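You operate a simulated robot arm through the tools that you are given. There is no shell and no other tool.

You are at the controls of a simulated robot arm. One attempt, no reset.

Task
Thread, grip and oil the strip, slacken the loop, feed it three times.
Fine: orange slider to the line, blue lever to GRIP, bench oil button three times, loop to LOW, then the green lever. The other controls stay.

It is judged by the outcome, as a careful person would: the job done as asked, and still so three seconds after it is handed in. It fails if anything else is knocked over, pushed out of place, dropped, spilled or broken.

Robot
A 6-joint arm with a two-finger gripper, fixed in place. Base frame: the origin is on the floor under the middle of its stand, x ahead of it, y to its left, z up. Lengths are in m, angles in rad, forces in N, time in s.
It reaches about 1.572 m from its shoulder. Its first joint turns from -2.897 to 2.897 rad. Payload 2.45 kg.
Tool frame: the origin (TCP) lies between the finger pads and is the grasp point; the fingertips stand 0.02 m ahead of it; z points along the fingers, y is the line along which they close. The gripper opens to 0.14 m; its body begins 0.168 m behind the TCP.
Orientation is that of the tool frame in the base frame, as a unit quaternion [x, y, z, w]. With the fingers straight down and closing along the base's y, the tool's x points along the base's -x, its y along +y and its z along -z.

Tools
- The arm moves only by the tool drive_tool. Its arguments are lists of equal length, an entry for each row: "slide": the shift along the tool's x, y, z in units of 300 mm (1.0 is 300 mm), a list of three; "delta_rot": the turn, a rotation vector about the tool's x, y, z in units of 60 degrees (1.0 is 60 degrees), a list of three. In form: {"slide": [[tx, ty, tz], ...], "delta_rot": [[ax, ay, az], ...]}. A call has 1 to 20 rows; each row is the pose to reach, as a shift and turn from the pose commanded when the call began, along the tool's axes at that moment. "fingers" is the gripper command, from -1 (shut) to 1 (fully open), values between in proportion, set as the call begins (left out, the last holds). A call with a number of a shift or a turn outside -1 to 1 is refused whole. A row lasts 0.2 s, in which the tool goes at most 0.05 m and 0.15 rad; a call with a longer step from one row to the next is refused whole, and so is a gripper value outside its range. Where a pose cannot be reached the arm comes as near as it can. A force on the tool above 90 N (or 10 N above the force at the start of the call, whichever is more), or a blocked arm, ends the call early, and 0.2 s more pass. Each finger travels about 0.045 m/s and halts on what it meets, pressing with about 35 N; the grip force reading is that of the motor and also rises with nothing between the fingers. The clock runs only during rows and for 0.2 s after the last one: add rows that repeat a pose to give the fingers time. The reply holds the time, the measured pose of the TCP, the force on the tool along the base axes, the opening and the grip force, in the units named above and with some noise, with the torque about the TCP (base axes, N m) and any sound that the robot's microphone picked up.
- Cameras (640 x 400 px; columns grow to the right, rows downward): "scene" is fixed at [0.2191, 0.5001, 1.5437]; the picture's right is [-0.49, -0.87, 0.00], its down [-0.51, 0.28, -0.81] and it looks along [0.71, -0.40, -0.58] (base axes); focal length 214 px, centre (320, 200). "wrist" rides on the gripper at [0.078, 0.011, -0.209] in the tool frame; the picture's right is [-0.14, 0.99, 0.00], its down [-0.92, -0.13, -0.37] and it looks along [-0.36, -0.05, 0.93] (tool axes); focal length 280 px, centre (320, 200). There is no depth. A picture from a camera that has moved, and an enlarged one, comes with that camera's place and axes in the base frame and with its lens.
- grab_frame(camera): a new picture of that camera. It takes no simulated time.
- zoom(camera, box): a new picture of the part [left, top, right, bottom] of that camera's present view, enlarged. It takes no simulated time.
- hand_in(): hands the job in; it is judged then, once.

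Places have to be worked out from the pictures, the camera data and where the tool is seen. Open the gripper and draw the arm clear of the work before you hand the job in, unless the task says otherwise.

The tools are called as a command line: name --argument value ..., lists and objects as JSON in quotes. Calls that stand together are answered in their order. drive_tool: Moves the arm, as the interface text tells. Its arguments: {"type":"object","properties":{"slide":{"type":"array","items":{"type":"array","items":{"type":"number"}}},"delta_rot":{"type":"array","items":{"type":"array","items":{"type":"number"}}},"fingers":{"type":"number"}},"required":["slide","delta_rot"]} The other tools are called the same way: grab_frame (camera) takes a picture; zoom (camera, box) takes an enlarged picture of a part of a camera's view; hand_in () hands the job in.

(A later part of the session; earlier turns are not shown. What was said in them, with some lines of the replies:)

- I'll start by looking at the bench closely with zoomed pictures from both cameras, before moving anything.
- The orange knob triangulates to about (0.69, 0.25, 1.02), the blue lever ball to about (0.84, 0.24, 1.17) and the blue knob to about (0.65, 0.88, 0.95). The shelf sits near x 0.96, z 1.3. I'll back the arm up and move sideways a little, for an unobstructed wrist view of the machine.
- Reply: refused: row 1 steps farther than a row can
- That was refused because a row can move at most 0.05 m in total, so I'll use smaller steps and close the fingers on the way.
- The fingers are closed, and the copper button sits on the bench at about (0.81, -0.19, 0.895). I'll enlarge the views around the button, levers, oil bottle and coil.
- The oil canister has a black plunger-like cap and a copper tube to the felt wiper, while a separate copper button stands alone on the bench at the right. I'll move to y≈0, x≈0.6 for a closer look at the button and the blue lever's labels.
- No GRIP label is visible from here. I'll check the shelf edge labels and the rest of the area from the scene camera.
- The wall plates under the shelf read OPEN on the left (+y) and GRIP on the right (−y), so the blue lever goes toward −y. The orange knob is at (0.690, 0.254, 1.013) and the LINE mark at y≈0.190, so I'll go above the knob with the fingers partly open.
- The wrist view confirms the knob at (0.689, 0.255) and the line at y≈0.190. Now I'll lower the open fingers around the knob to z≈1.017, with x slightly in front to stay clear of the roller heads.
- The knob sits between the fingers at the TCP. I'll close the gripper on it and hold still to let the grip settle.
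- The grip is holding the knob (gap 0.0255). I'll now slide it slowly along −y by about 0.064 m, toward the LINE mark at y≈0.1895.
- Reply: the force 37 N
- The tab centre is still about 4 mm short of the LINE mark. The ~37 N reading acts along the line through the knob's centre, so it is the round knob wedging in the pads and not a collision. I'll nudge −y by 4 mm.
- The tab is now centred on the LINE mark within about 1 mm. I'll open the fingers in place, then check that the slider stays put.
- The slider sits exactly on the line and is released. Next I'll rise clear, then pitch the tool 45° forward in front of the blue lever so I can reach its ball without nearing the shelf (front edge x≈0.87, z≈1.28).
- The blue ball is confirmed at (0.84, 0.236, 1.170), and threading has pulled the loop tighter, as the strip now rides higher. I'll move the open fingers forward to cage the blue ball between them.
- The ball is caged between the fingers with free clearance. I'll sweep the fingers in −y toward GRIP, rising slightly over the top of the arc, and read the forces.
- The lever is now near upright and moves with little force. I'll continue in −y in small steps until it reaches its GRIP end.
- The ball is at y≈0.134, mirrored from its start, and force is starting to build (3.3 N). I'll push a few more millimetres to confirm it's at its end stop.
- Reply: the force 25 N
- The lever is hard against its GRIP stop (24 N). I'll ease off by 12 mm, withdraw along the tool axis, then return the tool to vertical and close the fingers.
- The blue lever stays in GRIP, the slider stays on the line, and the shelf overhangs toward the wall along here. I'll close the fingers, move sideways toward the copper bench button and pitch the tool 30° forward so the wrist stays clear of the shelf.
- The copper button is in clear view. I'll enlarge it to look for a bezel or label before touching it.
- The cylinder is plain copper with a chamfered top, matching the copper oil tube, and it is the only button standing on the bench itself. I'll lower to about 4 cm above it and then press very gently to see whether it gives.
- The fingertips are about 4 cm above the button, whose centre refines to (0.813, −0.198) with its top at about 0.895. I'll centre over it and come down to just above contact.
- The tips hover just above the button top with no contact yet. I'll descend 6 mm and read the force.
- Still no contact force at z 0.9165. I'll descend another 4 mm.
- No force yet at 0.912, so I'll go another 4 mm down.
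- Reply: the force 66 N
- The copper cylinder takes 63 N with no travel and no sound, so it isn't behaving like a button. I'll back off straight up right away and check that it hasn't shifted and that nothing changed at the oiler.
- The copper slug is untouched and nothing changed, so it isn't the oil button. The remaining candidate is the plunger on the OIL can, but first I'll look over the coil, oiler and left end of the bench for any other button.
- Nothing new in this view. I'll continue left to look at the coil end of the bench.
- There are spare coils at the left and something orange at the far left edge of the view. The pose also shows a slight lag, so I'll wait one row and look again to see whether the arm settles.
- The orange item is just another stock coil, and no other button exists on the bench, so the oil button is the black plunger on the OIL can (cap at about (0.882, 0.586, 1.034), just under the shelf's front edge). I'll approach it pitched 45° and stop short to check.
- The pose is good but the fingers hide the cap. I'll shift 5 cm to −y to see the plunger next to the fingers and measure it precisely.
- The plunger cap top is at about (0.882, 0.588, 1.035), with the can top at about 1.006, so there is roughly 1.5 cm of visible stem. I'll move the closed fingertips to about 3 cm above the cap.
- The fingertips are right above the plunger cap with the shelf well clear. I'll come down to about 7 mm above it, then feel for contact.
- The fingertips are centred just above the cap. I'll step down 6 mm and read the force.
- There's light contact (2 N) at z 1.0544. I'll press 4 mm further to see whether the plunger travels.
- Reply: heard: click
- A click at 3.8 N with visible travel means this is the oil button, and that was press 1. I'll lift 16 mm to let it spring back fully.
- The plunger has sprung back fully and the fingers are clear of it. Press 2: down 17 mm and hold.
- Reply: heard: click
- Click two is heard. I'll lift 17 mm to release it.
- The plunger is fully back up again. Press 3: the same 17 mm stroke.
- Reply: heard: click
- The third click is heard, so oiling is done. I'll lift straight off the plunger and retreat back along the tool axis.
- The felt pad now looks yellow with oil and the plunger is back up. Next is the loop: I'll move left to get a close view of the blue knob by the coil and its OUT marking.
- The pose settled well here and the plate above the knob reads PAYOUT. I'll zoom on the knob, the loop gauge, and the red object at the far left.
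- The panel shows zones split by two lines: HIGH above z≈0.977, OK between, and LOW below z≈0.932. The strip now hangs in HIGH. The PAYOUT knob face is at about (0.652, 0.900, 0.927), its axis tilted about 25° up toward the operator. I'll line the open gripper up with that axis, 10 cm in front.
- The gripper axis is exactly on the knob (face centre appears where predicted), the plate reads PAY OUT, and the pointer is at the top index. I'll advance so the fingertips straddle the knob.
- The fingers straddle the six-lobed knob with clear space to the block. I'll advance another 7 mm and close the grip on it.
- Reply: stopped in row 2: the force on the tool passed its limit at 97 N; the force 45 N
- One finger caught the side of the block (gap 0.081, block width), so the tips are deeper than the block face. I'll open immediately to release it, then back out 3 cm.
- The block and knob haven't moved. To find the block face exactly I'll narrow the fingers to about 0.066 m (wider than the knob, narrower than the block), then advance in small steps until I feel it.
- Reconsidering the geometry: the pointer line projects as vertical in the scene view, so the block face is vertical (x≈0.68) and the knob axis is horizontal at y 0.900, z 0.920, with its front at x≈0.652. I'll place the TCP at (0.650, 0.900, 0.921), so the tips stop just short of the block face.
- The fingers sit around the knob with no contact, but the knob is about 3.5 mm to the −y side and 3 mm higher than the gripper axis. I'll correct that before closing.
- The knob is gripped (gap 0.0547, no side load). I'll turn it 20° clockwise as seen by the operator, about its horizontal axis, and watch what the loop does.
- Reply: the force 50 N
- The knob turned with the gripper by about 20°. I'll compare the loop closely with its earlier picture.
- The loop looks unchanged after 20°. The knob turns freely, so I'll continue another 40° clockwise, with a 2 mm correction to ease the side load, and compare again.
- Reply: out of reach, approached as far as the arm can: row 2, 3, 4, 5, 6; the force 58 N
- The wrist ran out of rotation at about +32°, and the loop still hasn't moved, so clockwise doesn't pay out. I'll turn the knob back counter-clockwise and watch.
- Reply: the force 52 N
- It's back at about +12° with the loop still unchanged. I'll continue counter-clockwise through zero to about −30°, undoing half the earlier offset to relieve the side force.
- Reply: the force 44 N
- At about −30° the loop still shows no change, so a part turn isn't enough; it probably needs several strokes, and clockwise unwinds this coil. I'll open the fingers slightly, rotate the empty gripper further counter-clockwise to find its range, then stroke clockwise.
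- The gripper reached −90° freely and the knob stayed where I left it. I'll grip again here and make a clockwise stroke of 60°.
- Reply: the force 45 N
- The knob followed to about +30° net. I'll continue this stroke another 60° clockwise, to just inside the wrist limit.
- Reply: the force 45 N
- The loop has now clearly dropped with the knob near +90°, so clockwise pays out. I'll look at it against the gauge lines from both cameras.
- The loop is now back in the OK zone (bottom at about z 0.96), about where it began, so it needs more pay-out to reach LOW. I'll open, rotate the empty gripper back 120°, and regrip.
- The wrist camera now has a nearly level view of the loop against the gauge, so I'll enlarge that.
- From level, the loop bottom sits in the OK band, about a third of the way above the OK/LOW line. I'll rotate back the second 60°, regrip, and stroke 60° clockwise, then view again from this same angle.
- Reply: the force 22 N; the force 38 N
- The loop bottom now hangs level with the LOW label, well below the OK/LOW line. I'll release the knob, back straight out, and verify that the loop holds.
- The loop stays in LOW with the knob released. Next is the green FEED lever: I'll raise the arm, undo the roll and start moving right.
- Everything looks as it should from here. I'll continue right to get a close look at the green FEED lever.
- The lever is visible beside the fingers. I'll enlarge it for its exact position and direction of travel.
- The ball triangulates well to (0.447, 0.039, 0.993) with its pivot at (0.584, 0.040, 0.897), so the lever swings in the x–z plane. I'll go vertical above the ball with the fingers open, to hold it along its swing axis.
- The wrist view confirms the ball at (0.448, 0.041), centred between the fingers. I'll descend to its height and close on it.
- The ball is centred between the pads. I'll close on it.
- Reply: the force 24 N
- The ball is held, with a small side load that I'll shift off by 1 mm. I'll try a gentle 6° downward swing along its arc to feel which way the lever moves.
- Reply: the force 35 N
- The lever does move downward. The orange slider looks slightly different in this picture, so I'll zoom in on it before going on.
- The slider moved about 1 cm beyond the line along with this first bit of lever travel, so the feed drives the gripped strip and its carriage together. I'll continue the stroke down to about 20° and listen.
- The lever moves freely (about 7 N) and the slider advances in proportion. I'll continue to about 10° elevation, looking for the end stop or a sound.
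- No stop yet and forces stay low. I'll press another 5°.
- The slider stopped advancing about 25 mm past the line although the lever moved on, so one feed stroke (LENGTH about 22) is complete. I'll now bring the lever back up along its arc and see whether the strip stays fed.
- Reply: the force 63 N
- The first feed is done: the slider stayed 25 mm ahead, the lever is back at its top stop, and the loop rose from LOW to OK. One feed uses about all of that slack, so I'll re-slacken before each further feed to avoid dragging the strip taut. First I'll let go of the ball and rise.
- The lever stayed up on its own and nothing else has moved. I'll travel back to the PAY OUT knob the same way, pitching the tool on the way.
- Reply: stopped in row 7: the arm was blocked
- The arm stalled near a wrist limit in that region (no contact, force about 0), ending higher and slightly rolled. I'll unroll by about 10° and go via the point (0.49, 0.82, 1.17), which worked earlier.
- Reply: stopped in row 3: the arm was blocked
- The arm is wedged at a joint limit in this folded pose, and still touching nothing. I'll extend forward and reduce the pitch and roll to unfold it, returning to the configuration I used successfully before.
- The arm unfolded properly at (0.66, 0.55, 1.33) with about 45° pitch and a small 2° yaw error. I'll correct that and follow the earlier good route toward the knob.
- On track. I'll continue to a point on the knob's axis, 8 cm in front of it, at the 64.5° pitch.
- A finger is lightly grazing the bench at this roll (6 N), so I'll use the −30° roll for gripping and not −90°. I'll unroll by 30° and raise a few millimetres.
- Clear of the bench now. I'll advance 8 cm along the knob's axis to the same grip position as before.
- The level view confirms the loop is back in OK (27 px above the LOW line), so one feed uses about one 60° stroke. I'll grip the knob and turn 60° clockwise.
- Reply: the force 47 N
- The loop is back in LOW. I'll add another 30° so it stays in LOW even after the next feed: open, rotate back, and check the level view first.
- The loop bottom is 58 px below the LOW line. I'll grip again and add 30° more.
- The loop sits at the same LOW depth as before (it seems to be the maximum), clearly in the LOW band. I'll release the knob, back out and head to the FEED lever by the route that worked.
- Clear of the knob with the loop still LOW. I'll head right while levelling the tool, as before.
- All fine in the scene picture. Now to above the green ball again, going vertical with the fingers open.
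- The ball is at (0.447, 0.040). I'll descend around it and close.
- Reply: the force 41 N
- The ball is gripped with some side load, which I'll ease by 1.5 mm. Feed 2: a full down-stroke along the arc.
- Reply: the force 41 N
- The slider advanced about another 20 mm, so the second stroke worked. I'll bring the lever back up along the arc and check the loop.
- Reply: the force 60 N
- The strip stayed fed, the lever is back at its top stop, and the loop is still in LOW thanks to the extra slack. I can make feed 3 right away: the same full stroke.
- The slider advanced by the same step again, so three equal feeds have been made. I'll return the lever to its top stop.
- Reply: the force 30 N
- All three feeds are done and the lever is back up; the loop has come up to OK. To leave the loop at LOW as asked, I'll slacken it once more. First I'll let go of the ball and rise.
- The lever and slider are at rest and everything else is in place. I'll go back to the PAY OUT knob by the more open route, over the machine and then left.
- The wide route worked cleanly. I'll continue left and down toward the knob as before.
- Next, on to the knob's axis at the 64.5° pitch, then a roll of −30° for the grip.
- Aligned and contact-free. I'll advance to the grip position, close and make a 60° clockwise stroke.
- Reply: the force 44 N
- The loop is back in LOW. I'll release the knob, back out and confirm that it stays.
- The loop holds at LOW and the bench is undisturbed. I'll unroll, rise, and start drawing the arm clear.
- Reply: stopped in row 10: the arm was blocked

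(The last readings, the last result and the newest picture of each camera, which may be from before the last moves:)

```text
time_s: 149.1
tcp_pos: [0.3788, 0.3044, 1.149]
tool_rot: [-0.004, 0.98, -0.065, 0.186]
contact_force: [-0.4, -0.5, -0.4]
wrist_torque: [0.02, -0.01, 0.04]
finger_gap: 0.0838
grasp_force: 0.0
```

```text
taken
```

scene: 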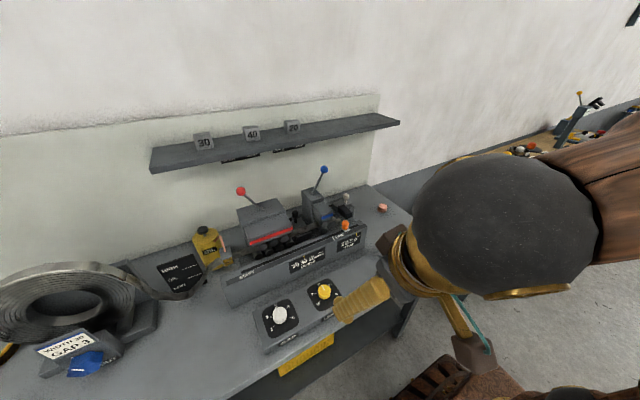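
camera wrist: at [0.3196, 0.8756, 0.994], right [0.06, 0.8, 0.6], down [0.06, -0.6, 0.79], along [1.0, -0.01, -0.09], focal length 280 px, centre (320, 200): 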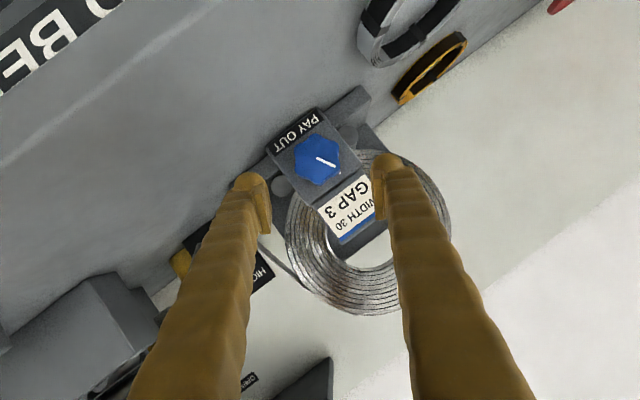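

The arm had a brief joint stall on the way (negligible force) and then carried on clear. I'll raise it, straighten the tool and park high above the bench, near its starting pose.

drive_tool --slide '[[-0.085, -0.085, -0.083], [-0.17, -0.17, -0.166], [-0.255, -0.256, -0.25], [-0.34, -0.341, -0.333], [-0.425, -0.427, -0.416], [-0.51, -0.512, -0.5], [-0.597, -0.598, -0.583], [-0.597, -0.598, -0.583]]' --delta_rot '[[-0.018, 0.05, 0], [-0.036, 0.1, 0], [-0.054, 0.15, 0], [-0.072, 0.2, 0], [-0.09, 0.25, 0], [-0.108, 0.3, 0], [-0.126, 0.354, 0], [-0.126, 0.354, 0]]' --fingers 1

grab_frame --camera "wrist"

grab_frame --camera "scene"

zoom --camera "scene" --box '[220, 160, 420, 285]'

zoom --camera "scene" --box '[220, 240, 440, 378]'

zoom --camera "scene" --box '[0, 210, 260, 390]'

```text
time_s: 150.9
tcp_pos: [0.4773, 0.1561, 1.3994]
tool_rot: [-0.005, 1.0, 0.0, 0.002]
contact_force: [0.9, -0.3, -0.2]
wrist_torque: [0.01, 0.0, -0.01]
finger_gap: 0.14
grasp_force: 0.0
```

```text
taken
camera wrist: at [0.3972, 0.1666, 1.6083], right [0.13, 0.99, 0.0], down [0.92, -0.12, 0.37], along [0.37, -0.05, -0.93], focal length 280 px, centre (320, 200)
```

wrist: 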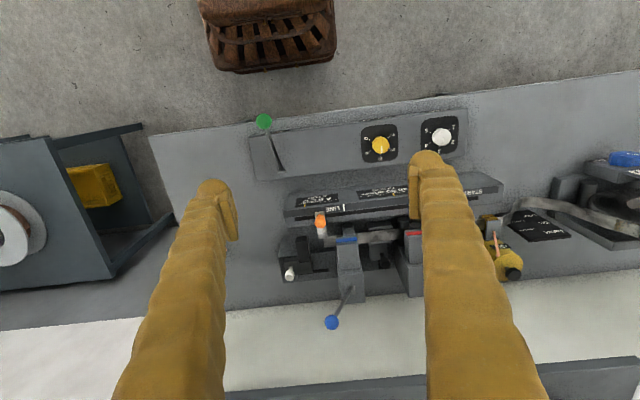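

```text
taken
```

scene: 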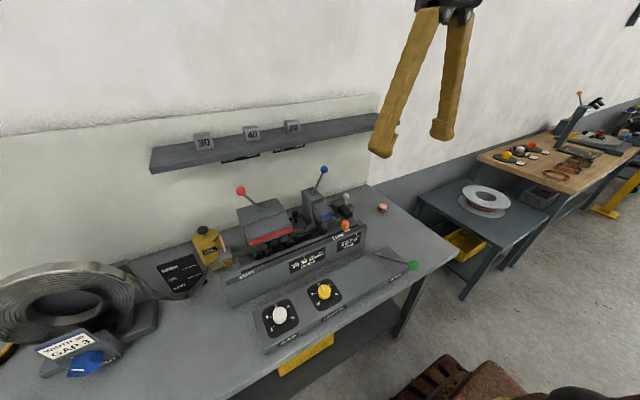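

```text
3.20 times, centred on (320, 222) of scene
camera zoom: at [0.2191, 0.5001, 1.5437], right [-0.49, -0.87, 0.0], down [-0.51, 0.28, -0.81], along [0.71, -0.4, -0.58], focal length 686 px, centre (320, 128)
```

zoom: 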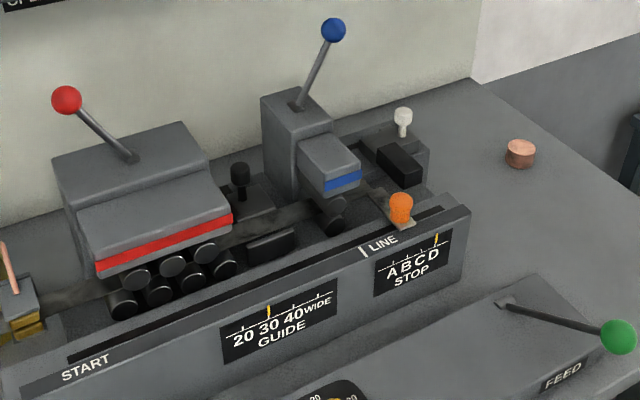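

```text
2.90 times, centred on (330, 309) of scene
camera zoom: at [0.2191, 0.5001, 1.5437], right [-0.49, -0.87, 0.0], down [-0.51, 0.28, -0.81], along [0.71, -0.4, -0.58], focal length 622 px, centre (291, -116)
```

zoom: 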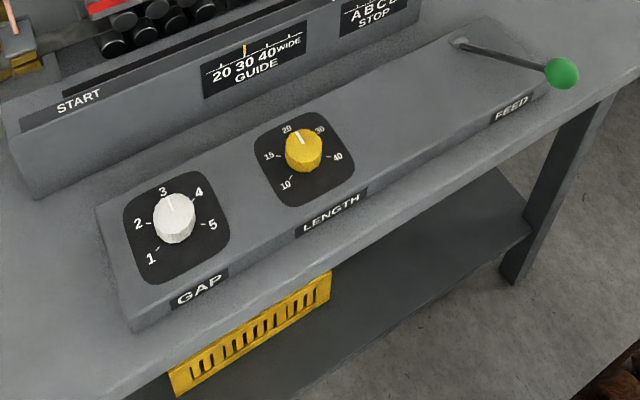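

```text
2.22 times, centred on (130, 300) of scene
camera zoom: at [0.2191, 0.5001, 1.5437], right [-0.49, -0.87, 0.0], down [-0.51, 0.28, -0.81], along [0.71, -0.4, -0.58], focal length 477 px, centre (742, -22)
```

zoom: 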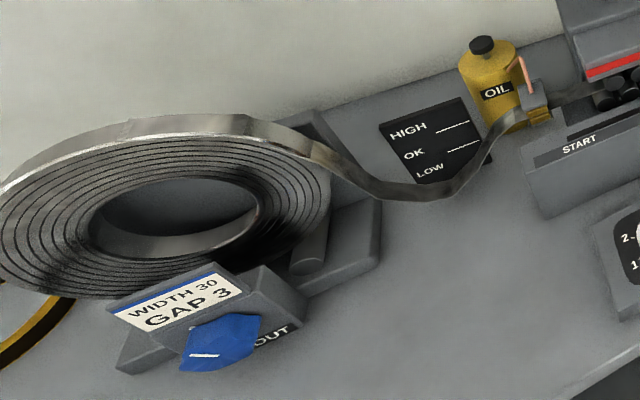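

The final check matches the starting pictures for red lever, guide, stop, GAP, LENGTH and the copper slug, which are all unchanged. The blue lever is at GRIP, three oil clicks were heard, the strip was threaded to the line and then fed three equal steps, and the loop hangs at LOW. The gripper is open and the arm is clear, so I'm handing in.

hand_in

```text
The job is handed in.
```

The job is handed in: the strip is threaded, gripped and oiled, the loop hangs at LOW, and the strip has been fed three times. I don't have the judge's result yet.

- **Thread:** I set the orange slider on the LINE mark, within about 1 mm. The slider rides with the gripped strip, so the three feeds carried it about 6 cm past the line and I left it there.
- **Grip:** The blue lever is against its GRIP stop and stayed there.
- **Oil:** I first tried the copper cylinder on the bench, pressing with about 63 N. It didn't move, so it isn't a button, and it was left where it stood. The oil button turned out to be the plunger on the OIL can. I pressed it three times, heard a click each time, and the felt pad turned oily.
- **Loop:** I turned the PAY OUT knob clockwise until the loop hung at LOW. The first feed used up that slack, so I paid out more before feeds two and three. I paid out once more at the end, so the loop finishes at LOW.
- **Feed:** I made three full strokes of the green lever. The strip moved about the same distance each time, and the lever is back at its top position.

The red lever and the GUIDE, STOP, GAP and LENGTH settings look the same as in the starting pictures. While finding the PAY OUT knob, a fingertip pressed against its block (up to 97 N) and later grazed the bench lightly. Neither contact moved anything that I could see.
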